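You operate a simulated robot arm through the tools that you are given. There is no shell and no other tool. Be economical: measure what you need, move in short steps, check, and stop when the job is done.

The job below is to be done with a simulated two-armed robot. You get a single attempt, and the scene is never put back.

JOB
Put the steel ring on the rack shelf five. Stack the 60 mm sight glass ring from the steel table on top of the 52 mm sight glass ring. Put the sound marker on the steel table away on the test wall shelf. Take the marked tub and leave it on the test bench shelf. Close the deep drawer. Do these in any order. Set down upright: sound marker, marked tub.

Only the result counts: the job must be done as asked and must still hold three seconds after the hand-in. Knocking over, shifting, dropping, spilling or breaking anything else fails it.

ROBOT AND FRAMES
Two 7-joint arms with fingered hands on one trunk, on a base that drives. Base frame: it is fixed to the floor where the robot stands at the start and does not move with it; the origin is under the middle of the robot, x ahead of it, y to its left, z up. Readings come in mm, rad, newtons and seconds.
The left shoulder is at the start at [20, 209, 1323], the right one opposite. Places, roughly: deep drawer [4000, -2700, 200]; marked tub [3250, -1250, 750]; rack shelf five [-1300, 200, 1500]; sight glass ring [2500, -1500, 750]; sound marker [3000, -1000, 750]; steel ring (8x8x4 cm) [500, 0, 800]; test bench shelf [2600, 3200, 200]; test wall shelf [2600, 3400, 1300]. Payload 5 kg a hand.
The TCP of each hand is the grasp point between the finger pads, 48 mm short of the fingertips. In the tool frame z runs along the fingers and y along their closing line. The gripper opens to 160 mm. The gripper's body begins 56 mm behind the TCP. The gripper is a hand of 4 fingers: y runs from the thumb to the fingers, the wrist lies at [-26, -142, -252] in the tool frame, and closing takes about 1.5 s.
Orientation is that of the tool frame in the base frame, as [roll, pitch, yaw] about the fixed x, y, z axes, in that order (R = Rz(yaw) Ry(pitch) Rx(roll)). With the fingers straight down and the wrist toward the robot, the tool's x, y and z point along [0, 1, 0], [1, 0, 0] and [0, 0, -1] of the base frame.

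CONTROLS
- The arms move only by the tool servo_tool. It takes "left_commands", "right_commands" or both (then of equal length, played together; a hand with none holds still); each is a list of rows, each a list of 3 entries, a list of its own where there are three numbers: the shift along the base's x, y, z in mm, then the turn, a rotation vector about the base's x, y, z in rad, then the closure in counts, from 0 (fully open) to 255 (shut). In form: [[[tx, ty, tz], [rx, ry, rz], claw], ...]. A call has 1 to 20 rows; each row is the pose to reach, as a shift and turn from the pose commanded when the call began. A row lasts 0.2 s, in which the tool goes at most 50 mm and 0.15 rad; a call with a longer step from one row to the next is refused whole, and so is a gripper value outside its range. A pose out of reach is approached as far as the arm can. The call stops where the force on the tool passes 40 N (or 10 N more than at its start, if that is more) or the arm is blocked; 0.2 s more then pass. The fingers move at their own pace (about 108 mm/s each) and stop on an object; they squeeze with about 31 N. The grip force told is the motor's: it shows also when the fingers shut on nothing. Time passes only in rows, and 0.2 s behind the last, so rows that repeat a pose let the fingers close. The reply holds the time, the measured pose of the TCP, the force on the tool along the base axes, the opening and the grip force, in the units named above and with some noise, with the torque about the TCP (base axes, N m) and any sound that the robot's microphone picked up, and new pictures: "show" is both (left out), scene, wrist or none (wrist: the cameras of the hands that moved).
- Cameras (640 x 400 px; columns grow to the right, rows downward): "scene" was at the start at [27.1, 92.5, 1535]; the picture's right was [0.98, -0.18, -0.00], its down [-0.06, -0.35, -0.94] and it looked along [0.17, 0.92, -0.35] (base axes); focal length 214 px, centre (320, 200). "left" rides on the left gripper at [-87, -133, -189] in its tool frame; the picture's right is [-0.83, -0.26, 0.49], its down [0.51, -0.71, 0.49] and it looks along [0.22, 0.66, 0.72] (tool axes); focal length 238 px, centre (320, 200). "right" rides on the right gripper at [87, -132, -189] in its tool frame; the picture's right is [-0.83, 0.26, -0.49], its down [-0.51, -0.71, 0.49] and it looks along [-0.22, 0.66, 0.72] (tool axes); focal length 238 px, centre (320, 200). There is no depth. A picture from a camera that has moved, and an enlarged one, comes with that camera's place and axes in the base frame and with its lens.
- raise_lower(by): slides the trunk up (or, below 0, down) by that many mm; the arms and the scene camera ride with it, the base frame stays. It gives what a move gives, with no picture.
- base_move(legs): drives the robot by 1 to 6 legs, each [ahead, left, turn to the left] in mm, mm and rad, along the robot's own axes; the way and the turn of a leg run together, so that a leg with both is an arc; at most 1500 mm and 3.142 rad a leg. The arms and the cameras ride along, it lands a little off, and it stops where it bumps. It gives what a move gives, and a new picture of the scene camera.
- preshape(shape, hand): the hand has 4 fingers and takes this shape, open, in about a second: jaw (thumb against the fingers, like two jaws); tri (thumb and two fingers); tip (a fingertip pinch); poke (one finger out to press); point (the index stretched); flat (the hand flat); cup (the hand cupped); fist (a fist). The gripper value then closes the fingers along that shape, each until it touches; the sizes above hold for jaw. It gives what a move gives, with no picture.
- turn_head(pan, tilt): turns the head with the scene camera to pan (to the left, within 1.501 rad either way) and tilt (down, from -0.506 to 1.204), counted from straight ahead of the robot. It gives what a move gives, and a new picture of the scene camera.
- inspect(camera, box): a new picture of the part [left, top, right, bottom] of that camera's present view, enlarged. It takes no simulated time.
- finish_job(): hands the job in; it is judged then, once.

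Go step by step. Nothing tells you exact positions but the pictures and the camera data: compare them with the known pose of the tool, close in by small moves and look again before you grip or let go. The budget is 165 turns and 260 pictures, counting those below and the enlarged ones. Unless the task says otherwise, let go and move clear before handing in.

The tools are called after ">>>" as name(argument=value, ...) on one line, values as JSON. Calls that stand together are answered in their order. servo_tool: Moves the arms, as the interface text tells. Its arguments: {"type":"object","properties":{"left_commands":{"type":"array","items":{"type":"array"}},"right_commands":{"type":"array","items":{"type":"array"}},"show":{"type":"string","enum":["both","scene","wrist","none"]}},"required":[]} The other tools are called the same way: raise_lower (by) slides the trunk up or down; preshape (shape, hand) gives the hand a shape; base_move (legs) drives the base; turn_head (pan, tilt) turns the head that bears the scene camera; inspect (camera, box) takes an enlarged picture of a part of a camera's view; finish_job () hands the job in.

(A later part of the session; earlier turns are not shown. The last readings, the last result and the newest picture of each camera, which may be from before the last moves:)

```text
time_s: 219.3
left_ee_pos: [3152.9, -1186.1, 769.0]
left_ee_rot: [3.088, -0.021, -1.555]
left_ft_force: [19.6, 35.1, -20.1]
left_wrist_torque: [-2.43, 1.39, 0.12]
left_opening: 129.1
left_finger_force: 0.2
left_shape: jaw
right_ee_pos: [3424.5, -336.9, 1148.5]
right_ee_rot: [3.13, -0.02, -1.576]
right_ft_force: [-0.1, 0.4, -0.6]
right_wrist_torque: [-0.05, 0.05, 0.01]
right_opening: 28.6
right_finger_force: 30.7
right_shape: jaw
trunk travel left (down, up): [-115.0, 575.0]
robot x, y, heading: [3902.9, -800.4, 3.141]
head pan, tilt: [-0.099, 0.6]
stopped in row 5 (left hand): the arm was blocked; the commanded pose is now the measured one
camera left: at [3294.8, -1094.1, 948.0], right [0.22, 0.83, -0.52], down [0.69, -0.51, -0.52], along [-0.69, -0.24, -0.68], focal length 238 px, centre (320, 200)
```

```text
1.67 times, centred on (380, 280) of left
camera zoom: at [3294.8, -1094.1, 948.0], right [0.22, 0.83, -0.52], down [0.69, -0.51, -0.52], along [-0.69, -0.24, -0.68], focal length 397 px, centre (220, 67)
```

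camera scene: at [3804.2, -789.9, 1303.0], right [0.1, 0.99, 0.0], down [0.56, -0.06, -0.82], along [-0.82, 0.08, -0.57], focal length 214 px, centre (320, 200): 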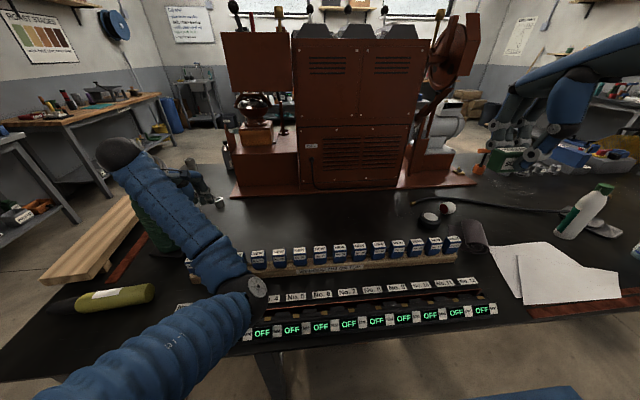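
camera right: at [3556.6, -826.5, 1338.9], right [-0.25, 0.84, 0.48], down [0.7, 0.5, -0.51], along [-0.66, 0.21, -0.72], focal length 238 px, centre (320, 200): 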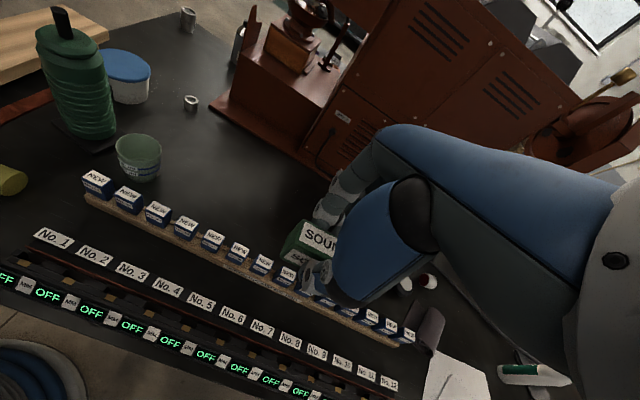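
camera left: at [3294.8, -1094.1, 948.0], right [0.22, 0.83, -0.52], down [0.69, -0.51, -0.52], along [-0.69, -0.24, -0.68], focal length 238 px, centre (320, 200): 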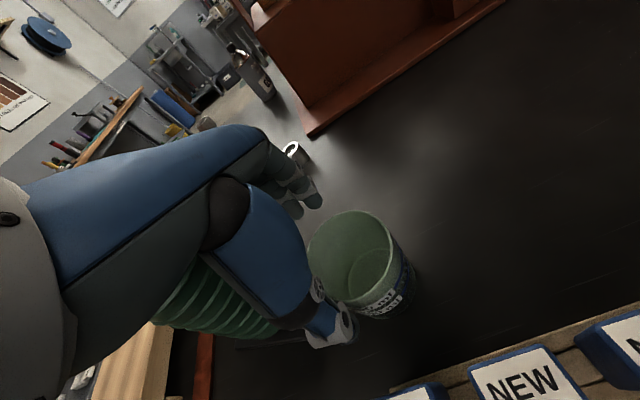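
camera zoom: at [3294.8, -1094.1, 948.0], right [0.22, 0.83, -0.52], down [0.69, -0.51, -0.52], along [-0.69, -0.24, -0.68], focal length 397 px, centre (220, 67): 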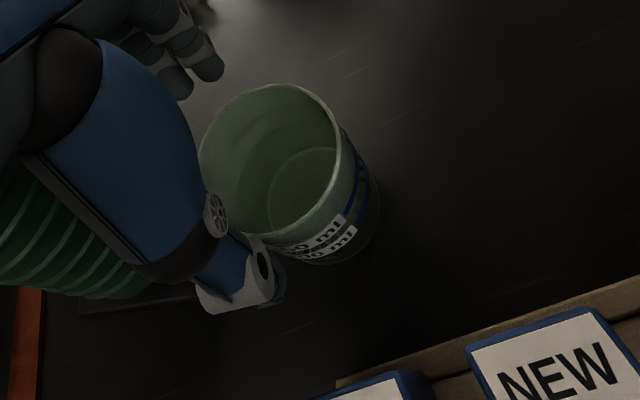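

The arm is blocked, probably the elbow low over the panels. I raise the trunk straight up to free it and look.

>>> raise_lower(by=120)

>>> turn_head(pan=0.3, tilt=0.7)

>>> inspect(camera="left", box=[0, 0, 640, 400])

```text
time_s: 219.6
left_ee_pos: [3154.4, -1185.2, 769.1]
left_ee_rot: [3.092, -0.018, -1.559]
left_ft_force: [8.7, 20.9, -13.2]
left_wrist_torque: [-1.42, 0.6, -0.04]
left_opening: 128.6
left_finger_force: 0.0
left_shape: jaw
right_ee_pos: [3424.6, -337.7, 1151.2]
right_ee_rot: [3.13, -0.018, -1.577]
right_ft_force: [-0.1, -0.3, -0.5]
right_wrist_torque: [-0.02, 0.03, -0.01]
right_opening: 28.7
right_finger_force: 31.0
right_shape: jaw
trunk travel left (down, up): [-117.0, 573.0]
robot x, y, heading: [3902.2, -798.0, 3.135]
head pan, tilt: [-0.099, 0.6]
stopped: the force on the tool passed its limit (the readings are from after the stop); the commanded pose is now the measured one
```

```text
time_s: 220.5
left_ee_pos: [3154.2, -1187.3, 768.7]
left_ee_rot: [3.092, -0.02, -1.557]
left_ft_force: [8.7, 32.0, -14.7]
left_wrist_torque: [-2.44, 0.57, -0.4]
left_opening: 129.0
left_finger_force: 0.0
left_shape: jaw
right_ee_pos: [3423.6, -337.7, 1150.8]
right_ee_rot: [3.131, -0.019, -1.575]
right_ft_force: [-0.6, 1.2, 0.3]
right_wrist_torque: [-0.02, -0.01, -0.02]
right_opening: 28.7
right_finger_force: 31.0
right_shape: jaw
trunk travel left (down, up): [-117.0, 573.0]
robot x, y, heading: [3900.4, -797.9, 3.136]
head pan, tilt: [0.3, 0.7]
camera scene: at [3810.8, -820.7, 1295.9], right [-0.29, 0.96, 0.0], down [0.62, 0.19, -0.76], along [-0.73, -0.22, -0.64], focal length 214 px, centre (320, 200)
```

scene: 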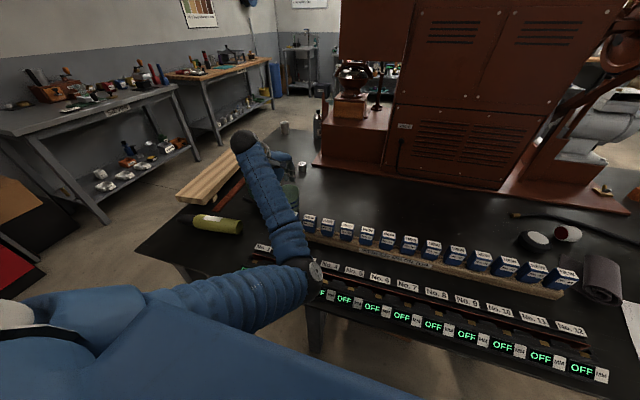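

```text
1.00 times, centred on (320, 200) of left
camera zoom: at [3294.3, -1094.4, 949.3], right [0.22, 0.83, -0.52], down [0.69, -0.51, -0.52], along [-0.69, -0.24, -0.68], focal length 238 px, centre (320, 200)
```

zoom: 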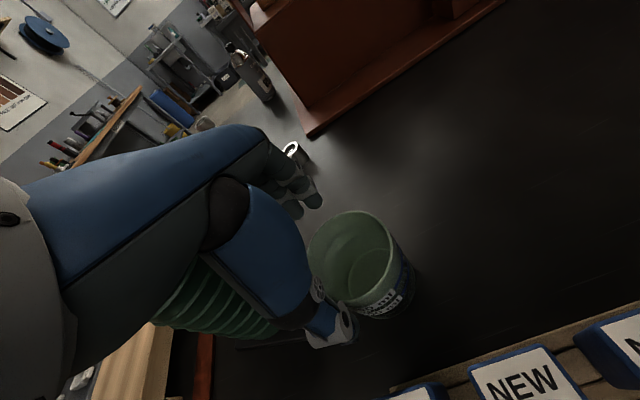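

The palm is leaning on the grinder while the elbow rests low. I ease the hand sideways away from it and upward.

>>> servo_tool(left_commands=[[[3, 8, 6], [0, 0, 0], 50], [[6, 16, 16], [0, 0, 0], 50], [[10, 24, 30], [0.02, 0, 0], 50], [[14, 30, 50], [0.03, 0, 0], 50], [[16, 30, 80], [0.04, 0, 0], 50], [[16, 30, 115], [0.04, 0, 0], 50], [[16, 30, 155], [0.04, 0, 0], 50], [[16, 30, 200], [0.04, 0, 0], 50]])

>>> inspect(camera="scene", box=[160, 160, 400, 310])

```text
time_s: 220.8
left_ee_pos: [3153.9, -1187.6, 769.7]
left_ee_rot: [3.098, -0.032, -1.566]
left_ft_force: [1.5, 17.1, -8.5]
left_wrist_torque: [-1.25, -0.2, -0.55]
left_opening: 128.7
left_finger_force: 0.0
left_shape: jaw
right_ee_pos: [3424.8, -336.9, 1150.7]
right_ee_rot: [3.131, -0.016, -1.58]
right_ft_force: [0.0, -0.6, 0.0]
right_wrist_torque: [0.1, 0.06, 0.01]
right_opening: 28.6
right_finger_force: 30.7
right_shape: jaw
trunk travel left (down, up): [-117.0, 573.0]
robot x, y, heading: [3902.1, -800.7, 3.132]
head pan, tilt: [0.3, 0.7]
stopped in row 1 (left hand): the force on the tool passed its limit (the readings are from after the stop); the commanded pose is now the measured one
camera scene: at [3811.0, -821.6, 1296.0], right [-0.29, 0.96, 0.0], down [0.62, 0.19, -0.76], along [-0.73, -0.22, -0.64], focal length 214 px, centre (320, 200)
camera left: at [3294.6, -1094.6, 949.9], right [0.23, 0.82, -0.52], down [0.69, -0.52, -0.51], along [-0.69, -0.24, -0.69], focal length 238 px, centre (320, 200)
```

scene: 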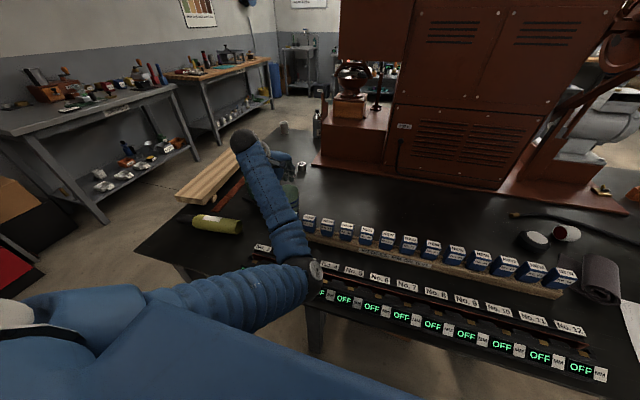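
left: 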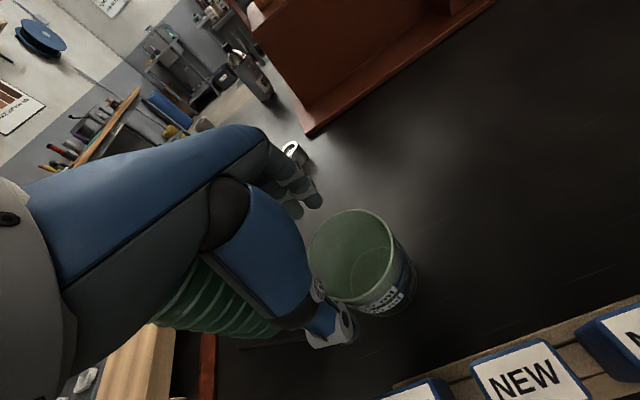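

```text
2.67 times, centred on (280, 235) of scene
camera zoom: at [3811.0, -821.6, 1296.0], right [-0.29, 0.96, 0.0], down [0.62, 0.19, -0.76], along [-0.73, -0.22, -0.64], focal length 572 px, centre (427, 107)
```

zoom: 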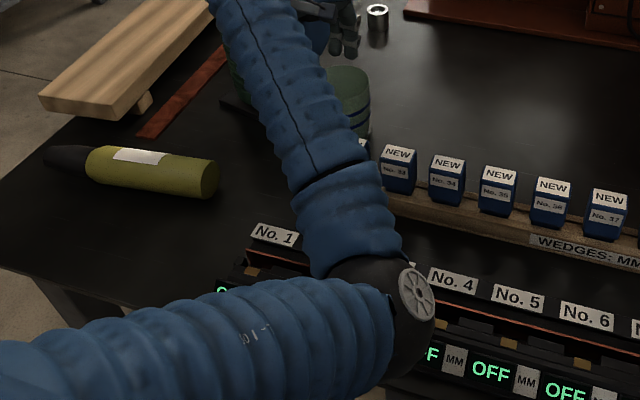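

I try a pure slow upward motion.

>>> servo_tool(left_commands=[[[0, 0, 4], [0, 0, 0], 50], [[0, 0, 8], [0, 0, 0], 50], [[0, 0, 14], [0, 0, 0], 50], [[0, 0, 22], [0, 0, 0], 50], [[0, 0, 32], [0, 0, 0], 50], [[0, 0, 45], [0, 0, 0], 50], [[0, 0, 60], [0, 0, 0], 50], [[0, 0, 80], [0, 0, 0], 50], [[0, 0, 105], [0, 0, 0], 50], [[0, 0, 140], [0, 0, 0], 50]])

```text
time_s: 221.1
left_ee_pos: [3154.5, -1187.6, 771.1]
left_ee_rot: [3.103, -0.039, -1.574]
left_ft_force: [1.6, 12.8, -0.6]
left_wrist_torque: [-1.43, 0.17, -0.41]
left_opening: 128.7
left_finger_force: 0.1
left_shape: jaw
right_ee_pos: [3427.3, -334.8, 1151.6]
right_ee_rot: [3.131, -0.016, -1.58]
right_ft_force: [-0.3, -1.1, 0.1]
right_wrist_torque: [0.15, 0.02, -0.02]
right_opening: 28.6
right_finger_force: 31.2
right_shape: jaw
trunk travel left (down, up): [-117.0, 573.0]
robot x, y, heading: [3904.1, -797.7, 3.131]
head pan, tilt: [0.3, 0.7]
stopped in row 1 (left hand): the force on the tool passed its limit (the readings are from after the stop); the commanded pose is now the measured one
camera scene: at [3811.3, -821.2, 1296.1], right [-0.29, 0.96, 0.0], down [0.62, 0.18, -0.76], along [-0.73, -0.22, -0.64], focal length 214 px, centre (320, 200)
camera left: at [3294.6, -1095.3, 950.9], right [0.24, 0.81, -0.53], down [0.69, -0.53, -0.5], along [-0.68, -0.24, -0.69], focal length 238 px, centre (320, 200)
```

scene: 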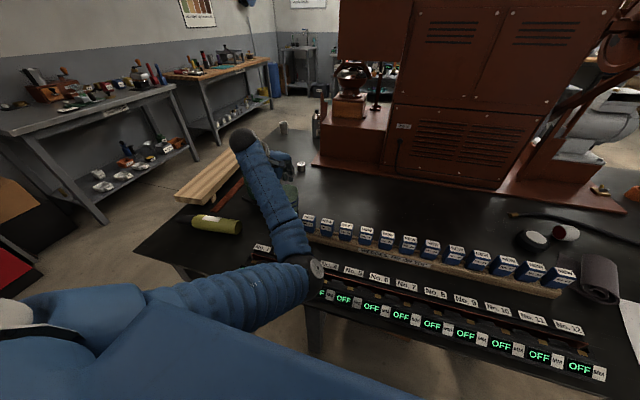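
left: 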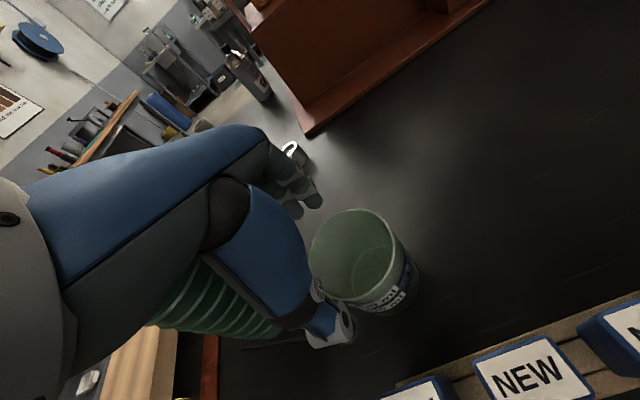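

The load is easing with each try. I try the trunk again, gently.

>>> raise_lower(by=15)

>>> raise_lower(by=40)

>>> raise_lower(by=60)

```text
time_s: 221.8
left_ee_pos: [3154.1, -1188.8, 784.3]
left_ee_rot: [3.105, -0.042, -1.571]
left_ft_force: [-2.0, 16.9, -6.7]
left_wrist_torque: [-1.33, -0.38, -0.67]
left_opening: 128.4
left_finger_force: 0.0
left_shape: jaw
right_ee_pos: [3425.6, -333.9, 1164.8]
right_ee_rot: [3.134, -0.016, -1.582]
right_ft_force: [-0.1, 0.2, -1.3]
right_wrist_torque: [-0.05, -0.03, 0.0]
right_opening: 28.7
right_finger_force: 31.1
right_shape: jaw
trunk travel left (down, up): [-132.0, 558.0]
robot x, y, heading: [3902.0, -799.2, 3.128]
head pan, tilt: [0.3, 0.7]
```

```text
time_s: 222.6
left_ee_pos: [3153.4, -1188.2, 825.3]
left_ee_rot: [3.105, -0.04, -1.573]
left_ft_force: [0.2, 22.3, -12.3]
left_wrist_torque: [-1.57, -0.44, -0.86]
left_opening: 128.7
left_finger_force: 0.1
left_shape: jaw
right_ee_pos: [3426.4, -336.1, 1204.6]
right_ee_rot: [3.133, -0.016, -1.58]
right_ft_force: [-0.5, 0.2, -1.4]
right_wrist_torque: [-0.03, 0.02, 0.0]
right_opening: 28.8
right_finger_force: 31.3
right_shape: jaw
trunk travel left (down, up): [-172.0, 518.0]
robot x, y, heading: [3898.2, -794.9, 3.127]
head pan, tilt: [0.3, 0.7]
```

```text
time_s: 223.6
left_ee_pos: [3154.1, -1190.1, 884.7]
left_ee_rot: [3.103, -0.041, -1.57]
left_ft_force: [0.4, 15.2, -9.2]
left_wrist_torque: [-0.75, -0.52, -0.95]
left_opening: 128.9
left_finger_force: 0.1
left_shape: jaw
right_ee_pos: [3425.1, -336.3, 1265.2]
right_ee_rot: [3.132, -0.018, -1.579]
right_ft_force: [-0.4, -0.2, 0.1]
right_wrist_torque: [-0.05, 0.0, 0.01]
right_opening: 28.8
right_finger_force: 31.2
right_shape: jaw
trunk travel left (down, up): [-232.0, 458.0]
robot x, y, heading: [3902.5, -798.8, 3.132]
head pan, tilt: [0.3, 0.7]
```

Rising works. I go further up until clear of the grinder.

>>> raise_lower(by=60)

>>> raise_lower(by=100)

>>> inspect(camera="left", box=[0, 0, 640, 400])

>>> inspect(camera="scene", box=[0, 0, 640, 400])

```text
time_s: 224.6
left_ee_pos: [3155.6, -1192.1, 945.2]
left_ee_rot: [3.104, -0.041, -1.568]
left_ft_force: [0.4, -0.3, 0.8]
left_wrist_torque: [0.01, -0.04, -0.02]
left_opening: 129.0
left_finger_force: 0.1
left_shape: jaw
right_ee_pos: [3426.6, -335.4, 1325.0]
right_ee_rot: [3.133, -0.018, -1.58]
right_ft_force: [0.3, -0.3, -0.8]
right_wrist_torque: [0.02, -0.02, 0.01]
right_opening: 28.7
right_finger_force: 30.3
right_shape: jaw
trunk travel left (down, up): [-292.0, 398.0]
robot x, y, heading: [3903.6, -798.6, 3.136]
head pan, tilt: [0.3, 0.7]
```

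```text
time_s: 225.9
left_ee_pos: [3154.6, -1190.6, 1044.0]
left_ee_rot: [3.105, -0.04, -1.572]
left_ft_force: [-0.2, -0.2, 0.3]
left_wrist_torque: [0.02, -0.02, 0.01]
left_opening: 128.9
left_finger_force: 0.1
left_shape: jaw
right_ee_pos: [3426.5, -336.4, 1426.3]
right_ee_rot: [3.133, -0.017, -1.578]
right_ft_force: [-0.4, -0.3, -1.3]
right_wrist_torque: [-0.01, 0.0, 0.0]
right_opening: 28.8
right_finger_force: 30.7
right_shape: jaw
trunk travel left (down, up): [-392.0, 298.0]
robot x, y, heading: [3905.8, -798.5, 3.131]
head pan, tilt: [0.3, 0.7]
```

```text
1.00 times, centred on (320, 200) of left
camera zoom: at [3294.8, -1096.7, 1224.1], right [0.24, 0.81, -0.53], down [0.69, -0.53, -0.5], along [-0.68, -0.25, -0.69], focal length 238 px, centre (320, 200)
```

zoom: 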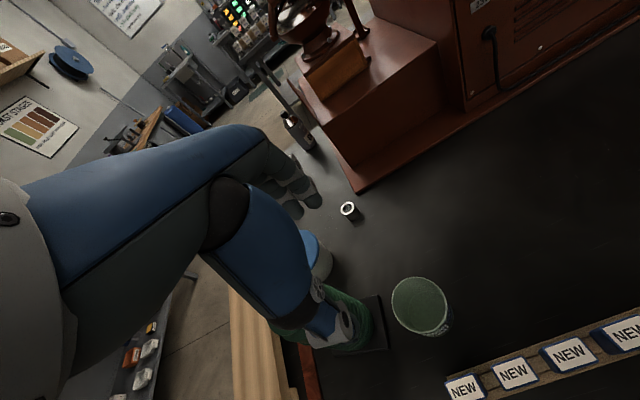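

```text
1.00 times, centred on (320, 200) of scene
camera zoom: at [3810.8, -821.3, 1570.7], right [-0.29, 0.96, 0.0], down [0.62, 0.18, -0.76], along [-0.73, -0.22, -0.64], focal length 214 px, centre (320, 200)
```

zoom: 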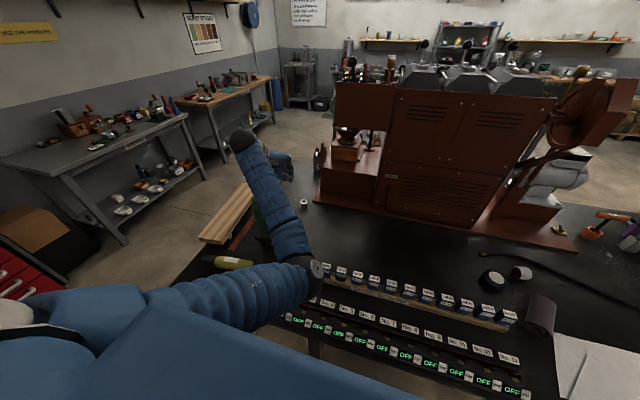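

Free now. I withdraw the left hand up and back to inspect the grinder and the panels.

>>> servo_tool(left_commands=[[[0, 0, 45], [0, 0, 0], 0], [[0, 0, 90], [0, 0, 0], 0], [[10, -20, 130], [0, 0, 0], 0], [[20, -50, 165], [0, 0, 0], 0], [[30, -90, 190], [0, 0, 0], 0], [[50, -130, 200], [0, 0, 0], 0], [[80, -165, 210], [0, 0, 0], 0], [[110, -200, 220], [0, 0, 0], 0], [[140, -235, 230], [0, 0, 0], 0], [[170, -270, 240], [0, 0, 0], 0], [[200, -305, 250], [0, 0, 0], 0], [[220, -345, 260], [0, 0, 0], 0]], show="scene")

>>> inspect(camera="scene", box=[200, 180, 440, 350])

```text
time_s: 228.5
left_ee_pos: [3375.5, -1537.9, 1301.3]
left_ee_rot: [3.105, -0.036, -1.573]
left_ft_force: [-0.9, -0.4, -0.9]
left_wrist_torque: [0.07, -0.04, -0.04]
left_opening: 159.9
left_finger_force: 0.1
left_shape: jaw
right_ee_pos: [3429.2, -338.6, 1426.9]
right_ee_rot: [3.13, -0.015, -1.58]
right_ft_force: [0.8, -1.0, 0.6]
right_wrist_torque: [0.15, 0.08, -0.03]
right_opening: 28.6
right_finger_force: 30.9
right_shape: jaw
trunk travel left (down, up): [-392.0, 298.0]
robot x, y, heading: [3902.2, -800.7, 3.132]
head pan, tilt: [0.3, 0.7]
camera scene: at [3812.2, -824.2, 1570.9], right [-0.29, 0.96, 0.0], down [0.62, 0.19, -0.76], along [-0.73, -0.22, -0.64], focal length 214 px, centre (320, 200)
```

scene: 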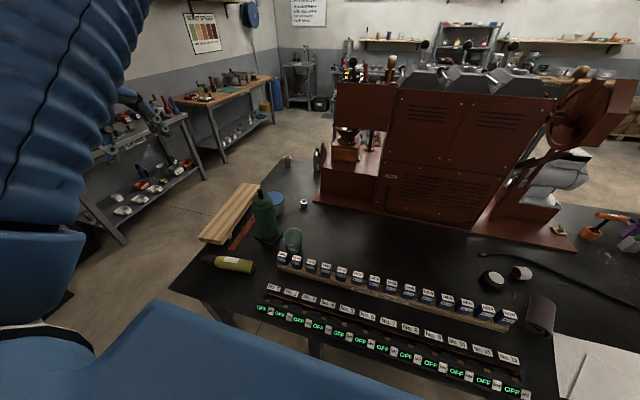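

```text
2.35 times, centred on (320, 265) of scene
camera zoom: at [3812.2, -824.2, 1570.9], right [-0.29, 0.96, 0.0], down [0.62, 0.19, -0.76], along [-0.73, -0.22, -0.64], focal length 505 px, centre (320, 47)
```

zoom: 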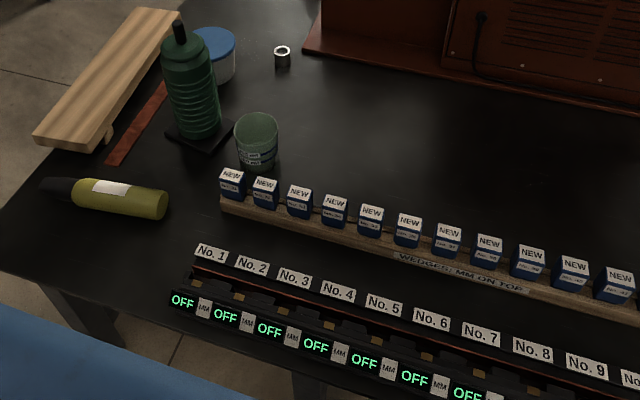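

Everything stands as before. With the trunk much higher now the elbow will stay clear. I bring the left hand back over the tub and descend partway.

>>> servo_tool(left_commands=[[[-22, 42, 0], [0.004, -0.004, 0], 0], [[-44, 84, 0], [0.01, -0.01, 0], 0], [[-66, 126, 0], [0.016, -0.016, 0], 0], [[-88, 168, 0], [0.022, -0.022, 0], 0], [[-110, 210, 0], [0.03, -0.03, 0], 0], [[-132, 252, 0], [0.036, -0.037, 0], 0], [[-154, 294, 0], [0.036, -0.037, 0], 0], [[-176, 336, 0], [0.036, -0.037, 0], 0], [[-198, 376, 0], [0.036, -0.037, 0], 0], [[-204, 388, -20], [0.036, -0.037, 0], 0], [[-204, 388, -65], [0.036, -0.037, 0], 0], [[-204, 388, -110], [0.036, -0.037, 0], 0], [[-204, 388, -155], [0.036, -0.037, 0], 0], [[-204, 388, -200], [0.036, -0.037, 0], 0], [[-204, 388, -200], [0.036, -0.037, 0], 0]])

```text
time_s: 231.7
left_ee_pos: [3171.1, -1146.8, 1104.2]
left_ee_rot: [3.141, -0.005, -1.573]
left_ft_force: [0.6, 0.0, 0.3]
left_wrist_torque: [-0.06, 0.06, 0.01]
left_opening: 159.9
left_finger_force: 0.1
left_shape: jaw
right_ee_pos: [3427.6, -335.2, 1426.9]
right_ee_rot: [3.131, -0.018, -1.582]
right_ft_force: [0.8, 0.0, -0.8]
right_wrist_torque: [-0.05, 0.08, -0.02]
right_opening: 28.8
right_finger_force: 30.9
right_shape: jaw
trunk travel left (down, up): [-392.0, 298.0]
robot x, y, heading: [3905.5, -798.2, 3.132]
head pan, tilt: [0.3, 0.7]
camera scene: at [3812.3, -820.6, 1571.1], right [-0.29, 0.96, 0.0], down [0.62, 0.18, -0.77], along [-0.73, -0.22, -0.64], focal length 214 px, centre (320, 200)
camera left: at [3304.9, -1058.9, 1293.2], right [0.26, 0.83, -0.49], down [0.71, -0.51, -0.49], along [-0.66, -0.22, -0.72], focal length 238 px, centre (320, 200)
```

scene: 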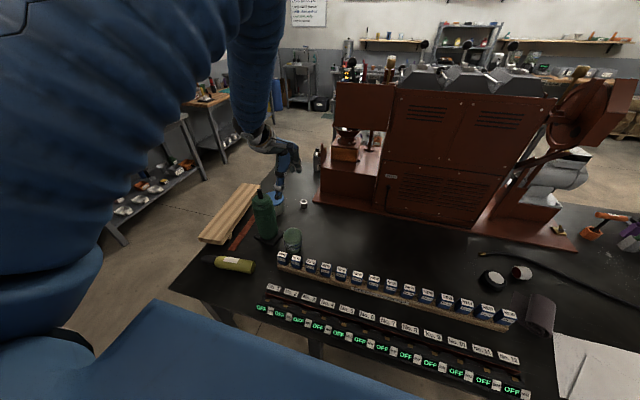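
left: 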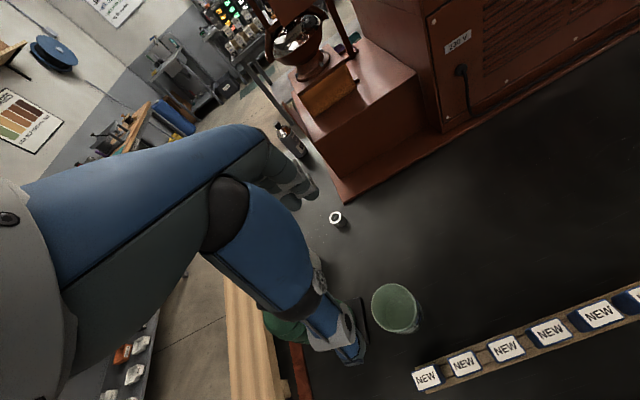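

The arm arches well above the panels. I descend toward the tub.

>>> servo_tool(left_commands=[[[1, -3, -45], [0, 0, 0], 0], [[1, -5, -90], [0, 0, 0], 0], [[1, -5, -135], [0, 0, 0], 0], [[1, -5, -180], [0, 0, 0], 0], [[1, -5, -225], [0, 0, 0], 0], [[1, -5, -270], [0, 0, 0], 30], [[1, -5, -300], [0, 0, 0], 45], [[1, -5, -300], [0, 0, 0], 45]])

```text
time_s: 233.5
left_ee_pos: [3170.3, -1151.0, 803.2]
left_ee_rot: [3.139, -0.005, -1.574]
left_ft_force: [-0.6, 0.5, 0.3]
left_wrist_torque: [-0.04, 0.02, 0.04]
left_opening: 132.2
left_finger_force: 0.1
left_shape: jaw
right_ee_pos: [3426.4, -335.4, 1425.8]
right_ee_rot: [3.129, -0.017, -1.58]
right_ft_force: [0.2, 0.6, -0.8]
right_wrist_torque: [-0.03, 0.01, 0.03]
right_opening: 28.9
right_finger_force: 31.4
right_shape: jaw
trunk travel left (down, up): [-392.0, 298.0]
robot x, y, heading: [3903.3, -796.1, 3.135]
head pan, tilt: [0.3, 0.7]
camera scene: at [3811.3, -820.9, 1571.0], right [-0.29, 0.96, 0.0], down [0.62, 0.18, -0.76], along [-0.73, -0.22, -0.64], focal length 214 px, centre (320, 200)
camera left: at [3303.8, -1064.9, 992.4], right [0.26, 0.83, -0.49], down [0.71, -0.51, -0.49], along [-0.66, -0.22, -0.72], focal length 238 px, centre (320, 200)
```

scene: 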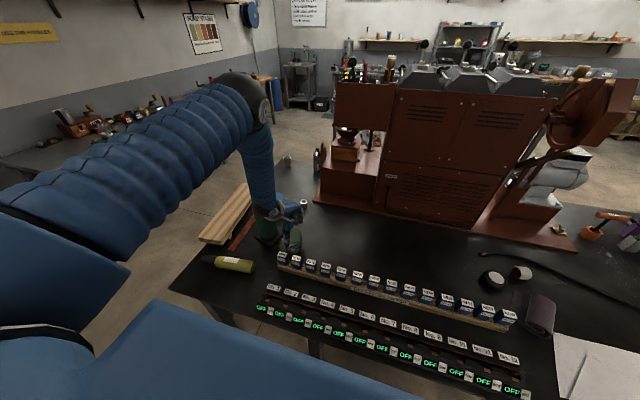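
left: 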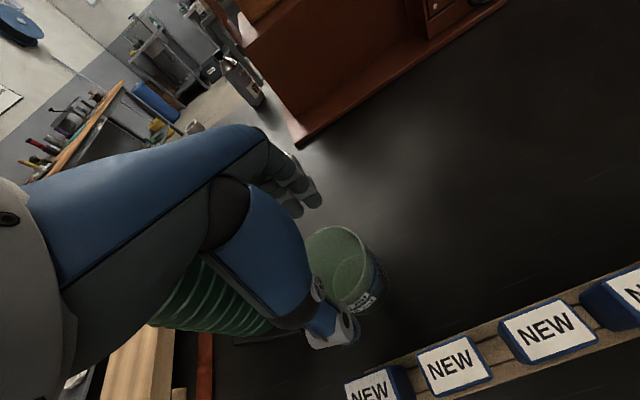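

No contact and well centred. I go down the rest and close on the tub.

>>> servo_tool(left_commands=[[[3, 0, -25], [0, 0, 0], 45], [[4, 0, -50], [0, 0, 0], 45], [[4, 0, -70], [0, 0, 0], 45], [[4, 0, -78], [0, 0, 0], 45], [[4, 0, -78], [0, 0, 0], 70], [[4, 0, -78], [0, 0, 0], 95], [[4, 0, -78], [0, 0, 0], 120], [[4, 0, -78], [0, 0, 0], 160], [[4, 0, -78], [0, 0, 0], 200], [[4, 0, -78], [0, 0, 0], 255], [[4, 0, -78], [0, 0, 0], 255]])

>>> inspect(camera="left", box=[240, 160, 520, 400])

```text
time_s: 235.9
left_ee_pos: [3175.2, -1151.7, 727.6]
left_ee_rot: [-3.141, -0.003, -1.569]
left_ft_force: [-0.1, -0.3, 0.2]
left_wrist_torque: [0.02, 0.0, -0.01]
left_opening: 77.4
left_finger_force: 30.8
left_shape: jaw
right_ee_pos: [3426.1, -336.2, 1426.0]
right_ee_rot: [3.13, -0.019, -1.579]
right_ft_force: [-0.3, -0.7, -1.0]
right_wrist_torque: [0.01, 0.01, 0.01]
right_opening: 28.9
right_finger_force: 31.1
right_shape: jaw
trunk travel left (down, up): [-392.0, 298.0]
robot x, y, heading: [3900.4, -799.9, 3.133]
head pan, tilt: [0.3, 0.7]
camera scene: at [3810.8, -821.5, 1570.9], right [-0.29, 0.96, 0.0], down [0.62, 0.18, -0.76], along [-0.73, -0.22, -0.64], focal length 214 px, centre (320, 200)
camera left: at [3308.3, -1065.4, 914.9], right [0.26, 0.83, -0.49], down [0.71, -0.51, -0.49], along [-0.66, -0.22, -0.72], focal length 238 px, centre (320, 200)
```

scene: 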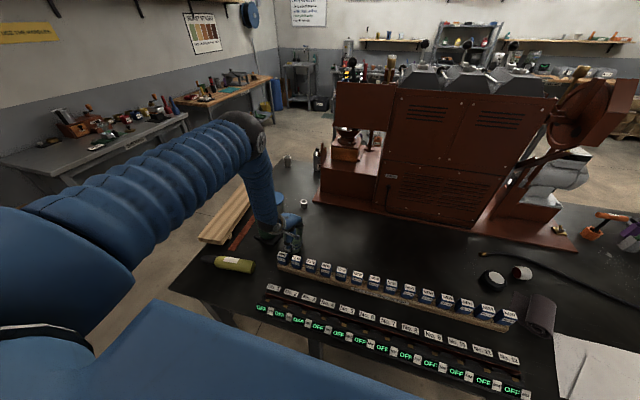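
left: 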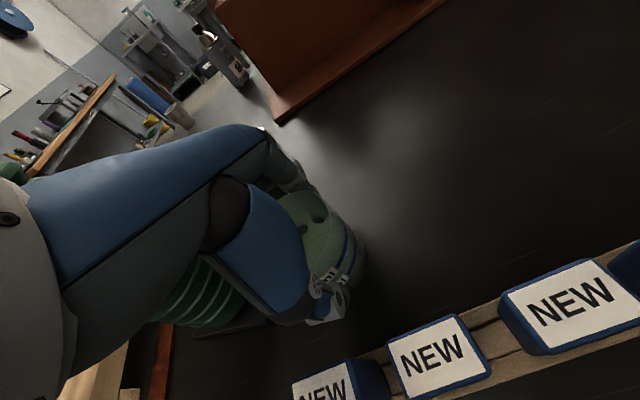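

```text
1.67 times, centred on (380, 280) of left
camera zoom: at [3308.3, -1065.4, 914.9], right [0.26, 0.83, -0.49], down [0.71, -0.51, -0.49], along [-0.66, -0.22, -0.72], focal length 397 px, centre (220, 67)
```

zoom: 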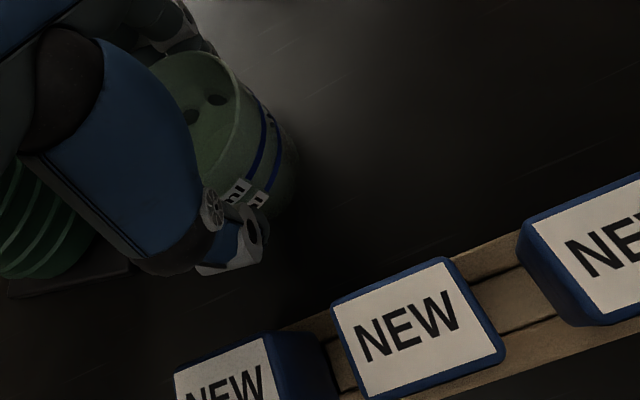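

Gripped. I lift slowly and check.

>>> servo_tool(left_commands=[[[0, 0, 8], [0, 0, 0], 255], [[0, 0, 20], [0, 0, 0], 255], [[0, 0, 40], [0, 0, 0], 255], [[0, 0, 70], [0, 0, 0], 255], [[0, 0, 110], [0, 0, 0], 255], [[0, 0, 155], [0, 0, 0], 255], [[0, 0, 200], [0, 0, 0], 255], [[0, 0, 245], [0, 0, 0], 255], [[0, 0, 290], [0, 0, 0], 255], [[0, 0, 330], [0, 0, 0], 255]])

>>> inspect(camera="scene", box=[180, 120, 380, 280])

```text
time_s: 238.1
left_ee_pos: [3178.0, -1151.8, 1056.1]
left_ee_rot: [-3.139, -0.004, -1.573]
left_ft_force: [2.2, 0.2, -3.0]
left_wrist_torque: [0.0, 0.16, 0.04]
left_opening: 77.4
left_finger_force: 31.2
left_shape: jaw
right_ee_pos: [3426.9, -335.2, 1426.5]
right_ee_rot: [3.131, -0.015, -1.581]
right_ft_force: [0.9, 0.2, -0.3]
right_wrist_torque: [-0.03, 0.11, 0.01]
right_opening: 29.0
right_finger_force: 30.9
right_shape: jaw
trunk travel left (down, up): [-392.0, 298.0]
robot x, y, heading: [3902.6, -798.1, 3.134]
head pan, tilt: [0.3, 0.7]
camera scene: at [3812.4, -820.9, 1571.0], right [-0.29, 0.96, 0.0], down [0.62, 0.18, -0.77], along [-0.73, -0.22, -0.64], focal length 214 px, centre (320, 200)
camera left: at [3310.6, -1065.0, 1245.6], right [0.26, 0.83, -0.49], down [0.71, -0.51, -0.49], along [-0.66, -0.22, -0.72], focal length 238 px, centre (320, 200)
```

scene: 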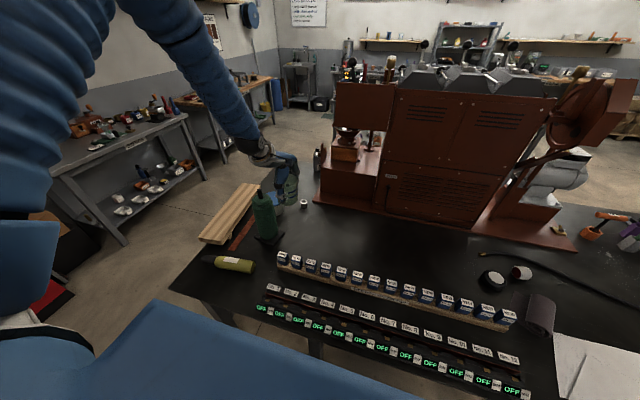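
left: 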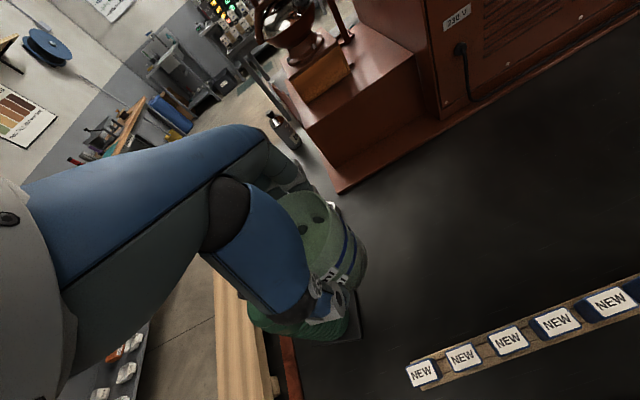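

```text
2.50 times, centred on (280, 200) of scene
camera zoom: at [3812.4, -820.9, 1571.0], right [-0.29, 0.96, 0.0], down [0.62, 0.18, -0.77], along [-0.73, -0.22, -0.64], focal length 536 px, centre (420, 200)
```

zoom: 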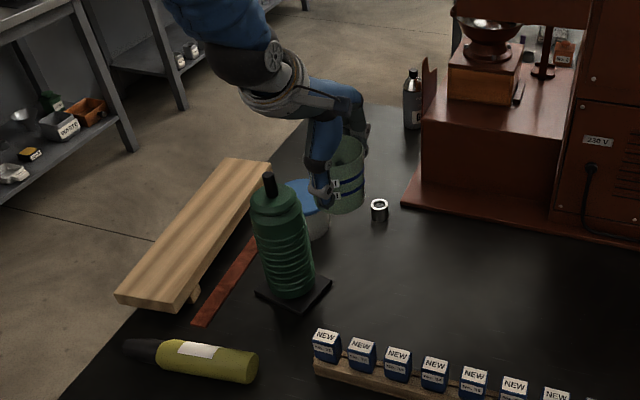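

The tub is held upright. I raise it further and pull it back over the table edge.

>>> servo_tool(left_commands=[[[0, 0, 45], [0, 0, 0], 255], [[0, 0, 90], [0, 0, 0], 255], [[0, 0, 135], [0, 0, 0], 255], [[10, 0, 180], [0, 0, 0], 255], [[40, 0, 210], [0, 0, 0], 255], [[80, 0, 220], [0, 0, 0], 255], [[120, 0, 220], [0, 0, 0], 255], [[160, -5, 220], [0, 0, 0], 255], [[200, -10, 220], [0, 0, 0], 255], [[240, -15, 220], [0, 0, 0], 255], [[280, -20, 220], [0, 0, 0], 255]], show="none")

>>> base_move(legs=[[-150, 0, 0], [0, 0, -1.56]])

>>> turn_head(pan=0.3, tilt=0.35)

```text
time_s: 240.5
left_ee_pos: [3330.8, -1156.8, 1274.5]
left_ee_rot: [-3.13, -0.008, -1.573]
left_ft_force: [-1.5, 1.0, -1.6]
left_wrist_torque: [0.0, -0.03, 0.01]
left_opening: 76.8
left_finger_force: 31.1
left_shape: jaw
left hand out of reach, approached as far as the arm can: row 8, 9, 10, 11
right_ee_pos: [3426.2, -335.9, 1424.2]
right_ee_rot: [3.132, -0.019, -1.58]
right_ft_force: [-0.4, -0.4, -1.0]
right_wrist_torque: [0.02, 0.01, 0.0]
right_opening: 28.9
right_finger_force: 30.9
right_shape: jaw
trunk travel left (down, up): [-392.0, 298.0]
robot x, y, heading: [3901.5, -798.7, 3.13]
head pan, tilt: [0.3, 0.7]
```

```text
time_s: 245.7
left_ee_pos: [3688.0, -232.9, 1275.3]
left_ee_rot: [-3.13, -0.005, -3.127]
left_ft_force: [-0.2, 0.6, -1.9]
left_wrist_torque: [0.0, 0.02, -0.01]
left_opening: 76.7
left_finger_force: 31.3
left_shape: jaw
right_ee_pos: [4508.9, -316.9, 1424.9]
right_ee_rot: [3.13, -0.019, -3.137]
right_ft_force: [-0.8, -0.1, -0.5]
right_wrist_torque: [0.01, 0.02, -0.01]
right_opening: 29.0
right_finger_force: 30.9
right_shape: jaw
trunk travel left (down, up): [-392.0, 298.0]
robot x, y, heading: [4051.8, -801.6, 1.573]
head pan, tilt: [0.3, 0.7]
camera scene: at [4028.7, -707.4, 1570.9], right [0.95, 0.3, 0.0], down [0.19, -0.61, -0.76], along [-0.23, 0.73, -0.64], focal length 214 px, centre (320, 200)
```

scene: 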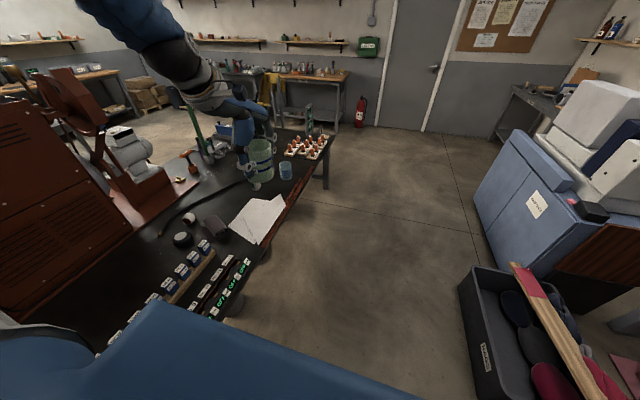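

```text
time_s: 246.5
left_ee_pos: [3687.2, -232.5, 1274.3]
left_ee_rot: [-3.13, -0.005, -3.128]
left_ft_force: [0.6, -0.4, -0.8]
left_wrist_torque: [-0.01, -0.01, -0.01]
left_opening: 76.7
left_finger_force: 31.4
left_shape: jaw
right_ee_pos: [4509.5, -317.9, 1425.8]
right_ee_rot: [3.132, -0.018, -3.139]
right_ft_force: [-1.0, -0.1, -0.3]
right_wrist_torque: [-0.03, 0.01, 0.03]
right_opening: 28.8
right_finger_force: 30.6
right_shape: jaw
trunk travel left (down, up): [-392.0, 298.0]
robot x, y, heading: [4053.4, -800.7, 1.572]
head pan, tilt: [0.3, 0.351]
camera scene: at [4026.1, -699.5, 1602.2], right [0.95, 0.3, 0.0], down [0.1, -0.33, -0.94], along [-0.28, 0.9, -0.34], focal length 214 px, centre (320, 200)
```

scene: 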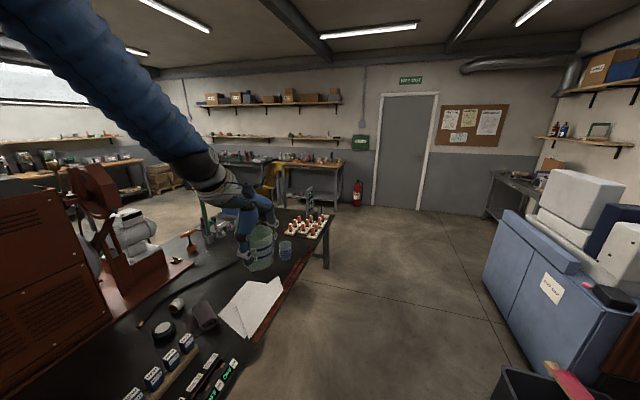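

I see the test bench with its low shelf, and the wall shelf above it. I drive along the free corridor toward it.

>>> base_move(legs=[[1500, 0, 0], [1450, 0, 0], [0, 700, 0]])

>>> turn_head(pan=0.4, tilt=0.5)

```text
time_s: 264.1
left_ee_pos: [2985.3, 2702.3, 1274.6]
left_ee_rot: [-3.128, -0.005, -3.135]
left_ft_force: [-0.5, 0.1, -0.8]
left_wrist_torque: [0.03, -0.02, 0.0]
left_opening: 76.7
left_finger_force: 31.2
left_shape: jaw
right_ee_pos: [3806.6, 2611.9, 1426.7]
right_ee_rot: [3.13, -0.019, 3.138]
right_ft_force: [0.0, -0.1, -0.6]
right_wrist_torque: [0.03, 0.0, -0.02]
right_opening: 28.4
right_finger_force: 31.3
right_shape: jaw
trunk travel left (down, up): [-392.0, 298.0]
robot x, y, heading: [3348.4, 2132.2, 1.572]
head pan, tilt: [0.3, 0.351]
camera scene: at [3320.6, 2233.1, 1602.3], right [0.96, 0.29, 0.0], down [0.1, -0.33, -0.94], along [-0.28, 0.9, -0.34], focal length 214 px, centre (320, 200)
```

scene: 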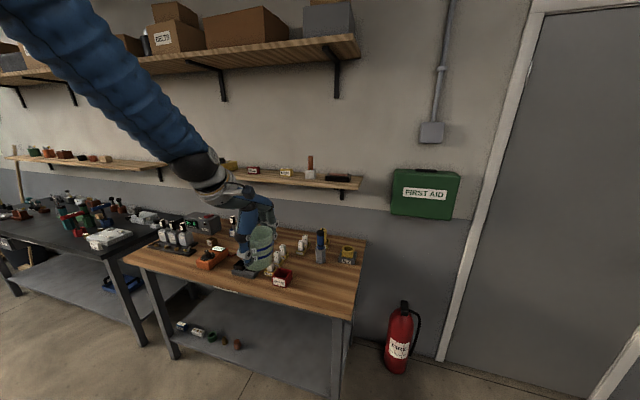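

```text
time_s: 264.8
left_ee_pos: [2985.1, 2702.2, 1274.8]
left_ee_rot: [-3.129, -0.005, -3.135]
left_ft_force: [-0.7, -0.3, -0.5]
left_wrist_torque: [0.02, -0.02, 0.05]
left_opening: 76.7
left_finger_force: 31.3
left_shape: jaw
right_ee_pos: [3805.8, 2611.8, 1424.5]
right_ee_rot: [3.131, -0.019, 3.14]
right_ft_force: [0.1, 0.2, -0.1]
right_wrist_torque: [0.01, -0.02, 0.02]
right_opening: 28.7
right_finger_force: 31.1
right_shape: jaw
trunk travel left (down, up): [-392.0, 298.0]
robot x, y, heading: [3347.3, 2131.7, 1.565]
head pan, tilt: [0.4, 0.499]
camera scene: at [3312.7, 2228.0, 1588.7], right [0.92, 0.39, 0.0], down [0.18, -0.44, -0.88], along [-0.34, 0.81, -0.48], focal length 214 px, centre (320, 200)
```

scene: 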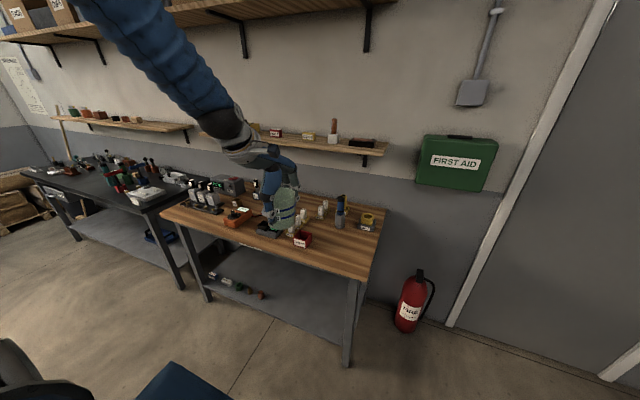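

I check the ladder's position to my left before driving further along the bench.

>>> turn_head(pan=1.3, tilt=0.6)

>>> turn_head(pan=0.55, tilt=0.3)

```text
time_s: 266.0
left_ee_pos: [2986.6, 2702.2, 1274.4]
left_ee_rot: [-3.129, -0.006, -3.135]
left_ft_force: [0.2, 0.6, -0.8]
left_wrist_torque: [-0.01, -0.02, 0.01]
left_opening: 76.9
left_finger_force: 30.3
left_shape: jaw
right_ee_pos: [3806.7, 2613.2, 1426.1]
right_ee_rot: [3.131, -0.017, 3.14]
right_ft_force: [-0.2, 0.7, -0.6]
right_wrist_torque: [0.0, -0.01, -0.01]
right_opening: 28.7
right_finger_force: 31.0
right_shape: jaw
trunk travel left (down, up): [-392.0, 298.0]
robot x, y, heading: [3349.3, 2132.9, 1.565]
head pan, tilt: [1.3, 0.6]
camera scene: at [3263.1, 2168.0, 1579.6], right [0.27, 0.96, 0.0], down [0.54, -0.15, -0.83], along [-0.79, 0.22, -0.56], focal length 214 px, centre (320, 200)
```

scene: 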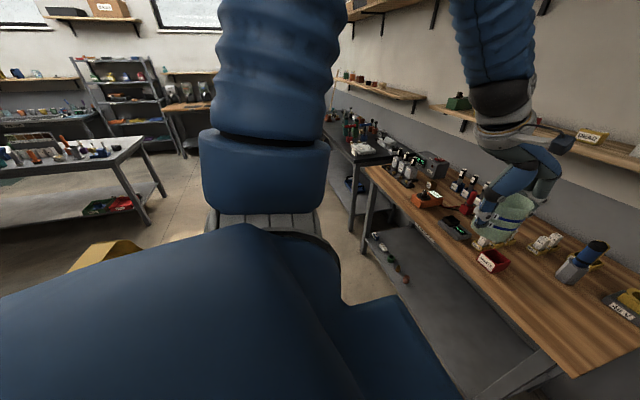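

```text
time_s: 267.1
left_ee_pos: [2985.6, 2702.4, 1274.5]
left_ee_rot: [-3.13, -0.005, -3.135]
left_ft_force: [-0.8, 0.1, -1.3]
left_wrist_torque: [-0.04, -0.04, 0.0]
left_opening: 76.9
left_finger_force: 31.3
left_shape: jaw
right_ee_pos: [3807.3, 2612.1, 1426.2]
right_ee_rot: [3.131, -0.018, 3.137]
right_ft_force: [-0.6, 0.6, -0.9]
right_wrist_torque: [0.03, -0.05, 0.01]
right_opening: 28.8
right_finger_force: 30.9
right_shape: jaw
trunk travel left (down, up): [-392.0, 298.0]
robot x, y, heading: [3347.0, 2131.9, 1.567]
head pan, tilt: [0.55, 0.3]
camera scene: at [3299.5, 2223.8, 1607.0], right [0.85, 0.52, 0.0], down [0.15, -0.25, -0.96], along [-0.5, 0.82, -0.3], focal length 214 px, centre (320, 200)
```

scene: 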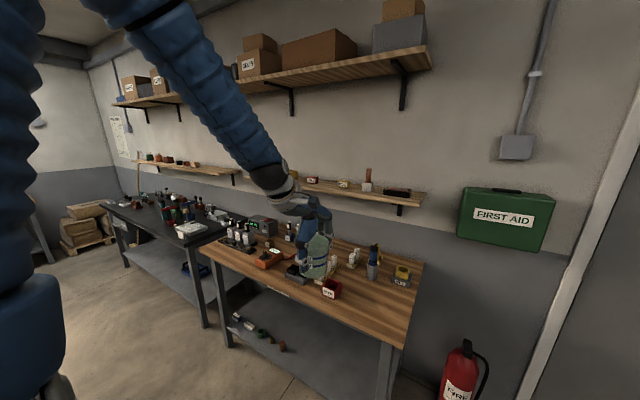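

The right lower wall shelf (centre x about 2600) is the test wall shelf. I zoom on it to find a gap.

>>> inspect(camera="scene", box=[260, 150, 440, 220])

>>> inspect(camera="scene", box=[200, 270, 420, 400])

```text
3.56 times, centred on (350, 185) of scene
camera zoom: at [3299.5, 2223.8, 1607.0], right [0.85, 0.52, 0.0], down [0.15, -0.25, -0.96], along [-0.5, 0.82, -0.3], focal length 763 px, centre (213, 253)
```

zoom: 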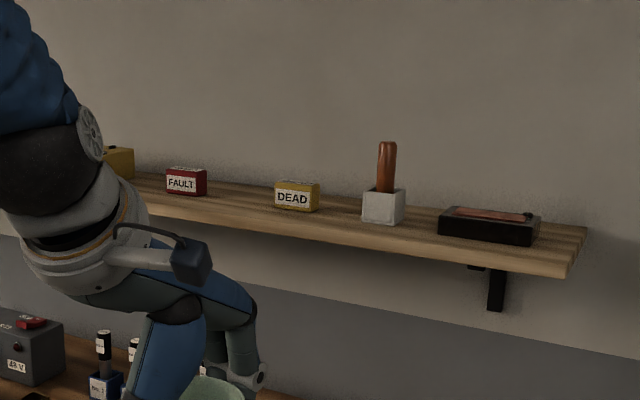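

```text
2.91 times, centred on (310, 335) of scene
camera zoom: at [3299.5, 2223.8, 1607.0], right [0.85, 0.52, 0.0], down [0.15, -0.25, -0.96], along [-0.5, 0.82, -0.3], focal length 624 px, centre (349, -193)
```

zoom: 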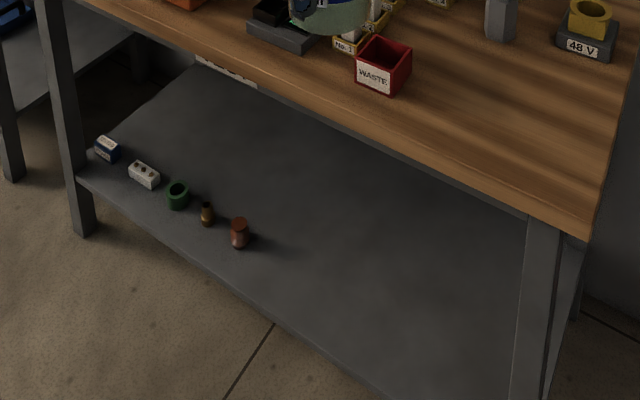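

The right half of the bench's lower shelf is free. I first place the tub: I position, then lower trunk and hand in front of the bench.

>>> base_move(legs=[[60, 70, 0]])

>>> raise_lower(by=-387)

>>> turn_head(pan=0.45, tilt=0.7)

```text
time_s: 268.2
left_ee_pos: [2915.1, 2762.5, 1273.8]
left_ee_rot: [-3.127, -0.006, -3.134]
left_ft_force: [-1.0, 1.0, -2.0]
left_wrist_torque: [-0.06, -0.08, -0.02]
left_opening: 76.7
left_finger_force: 30.8
left_shape: jaw
right_ee_pos: [3734.9, 2673.0, 1426.3]
right_ee_rot: [3.133, -0.016, 3.139]
right_ft_force: [0.7, 1.1, -0.3]
right_wrist_torque: [-0.11, -0.08, 0.01]
right_opening: 28.7
right_finger_force: 30.9
right_shape: jaw
trunk travel left (down, up): [-392.0, 298.0]
robot x, y, heading: [3277.8, 2191.7, 1.565]
head pan, tilt: [0.55, 0.3]
camera scene: at [3228.7, 2284.5, 1606.9], right [0.85, 0.52, 0.0], down [0.15, -0.25, -0.95], along [-0.5, 0.82, -0.3], focal length 214 px, centre (320, 200)
```

scene: 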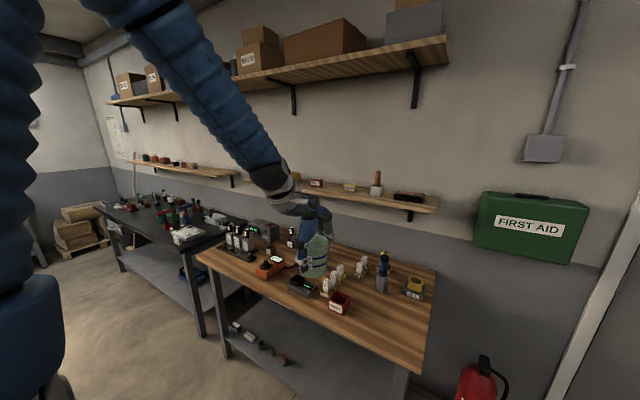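

```text
time_s: 272.0
left_ee_pos: [2915.0, 2762.1, 887.6]
left_ee_rot: [-3.13, -0.004, -3.137]
left_ft_force: [-0.1, 1.0, 0.1]
left_wrist_torque: [-0.02, -0.05, -0.01]
left_opening: 76.6
left_finger_force: 31.4
left_shape: jaw
right_ee_pos: [3737.7, 2671.5, 1039.3]
right_ee_rot: [3.131, -0.017, 3.137]
right_ft_force: [0.4, 0.1, -0.9]
right_wrist_torque: [-0.03, -0.07, 0.0]
right_opening: 28.3
right_finger_force: 30.9
right_shape: jaw
trunk travel left (down, up): [-5.0, 685.0]
robot x, y, heading: [3277.5, 2192.8, 1.564]
head pan, tilt: [0.55, 0.3]
```

```text
time_s: 272.8
left_ee_pos: [2915.9, 2761.3, 888.2]
left_ee_rot: [-3.13, -0.005, -3.134]
left_ft_force: [0.0, -0.5, -0.8]
left_wrist_torque: [0.01, 0.03, 0.0]
left_opening: 76.5
left_finger_force: 31.0
left_shape: jaw
right_ee_pos: [3737.1, 2672.2, 1039.7]
right_ee_rot: [3.132, -0.017, 3.139]
right_ft_force: [1.1, -0.5, 0.0]
right_wrist_torque: [0.02, 0.0, -0.04]
right_opening: 28.6
right_finger_force: 31.3
right_shape: jaw
trunk travel left (down, up): [-5.0, 685.0]
robot x, y, heading: [3278.7, 2191.7, 1.567]
head pan, tilt: [0.45, 0.7]
camera scene: at [3241.6, 2280.1, 1184.0], right [0.9, 0.43, 0.0], down [0.28, -0.58, -0.77], along [-0.33, 0.69, -0.64], focal length 214 px, centre (320, 200)
```

scene: 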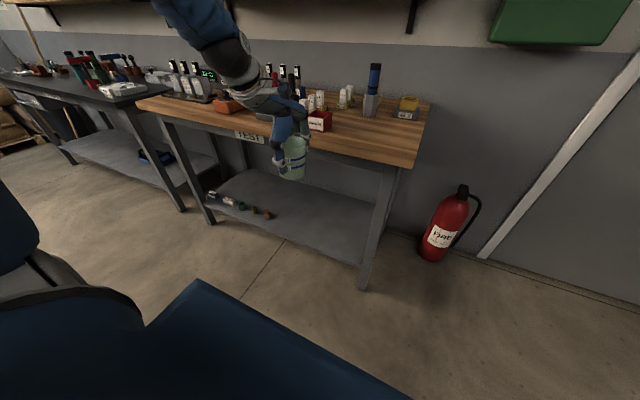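

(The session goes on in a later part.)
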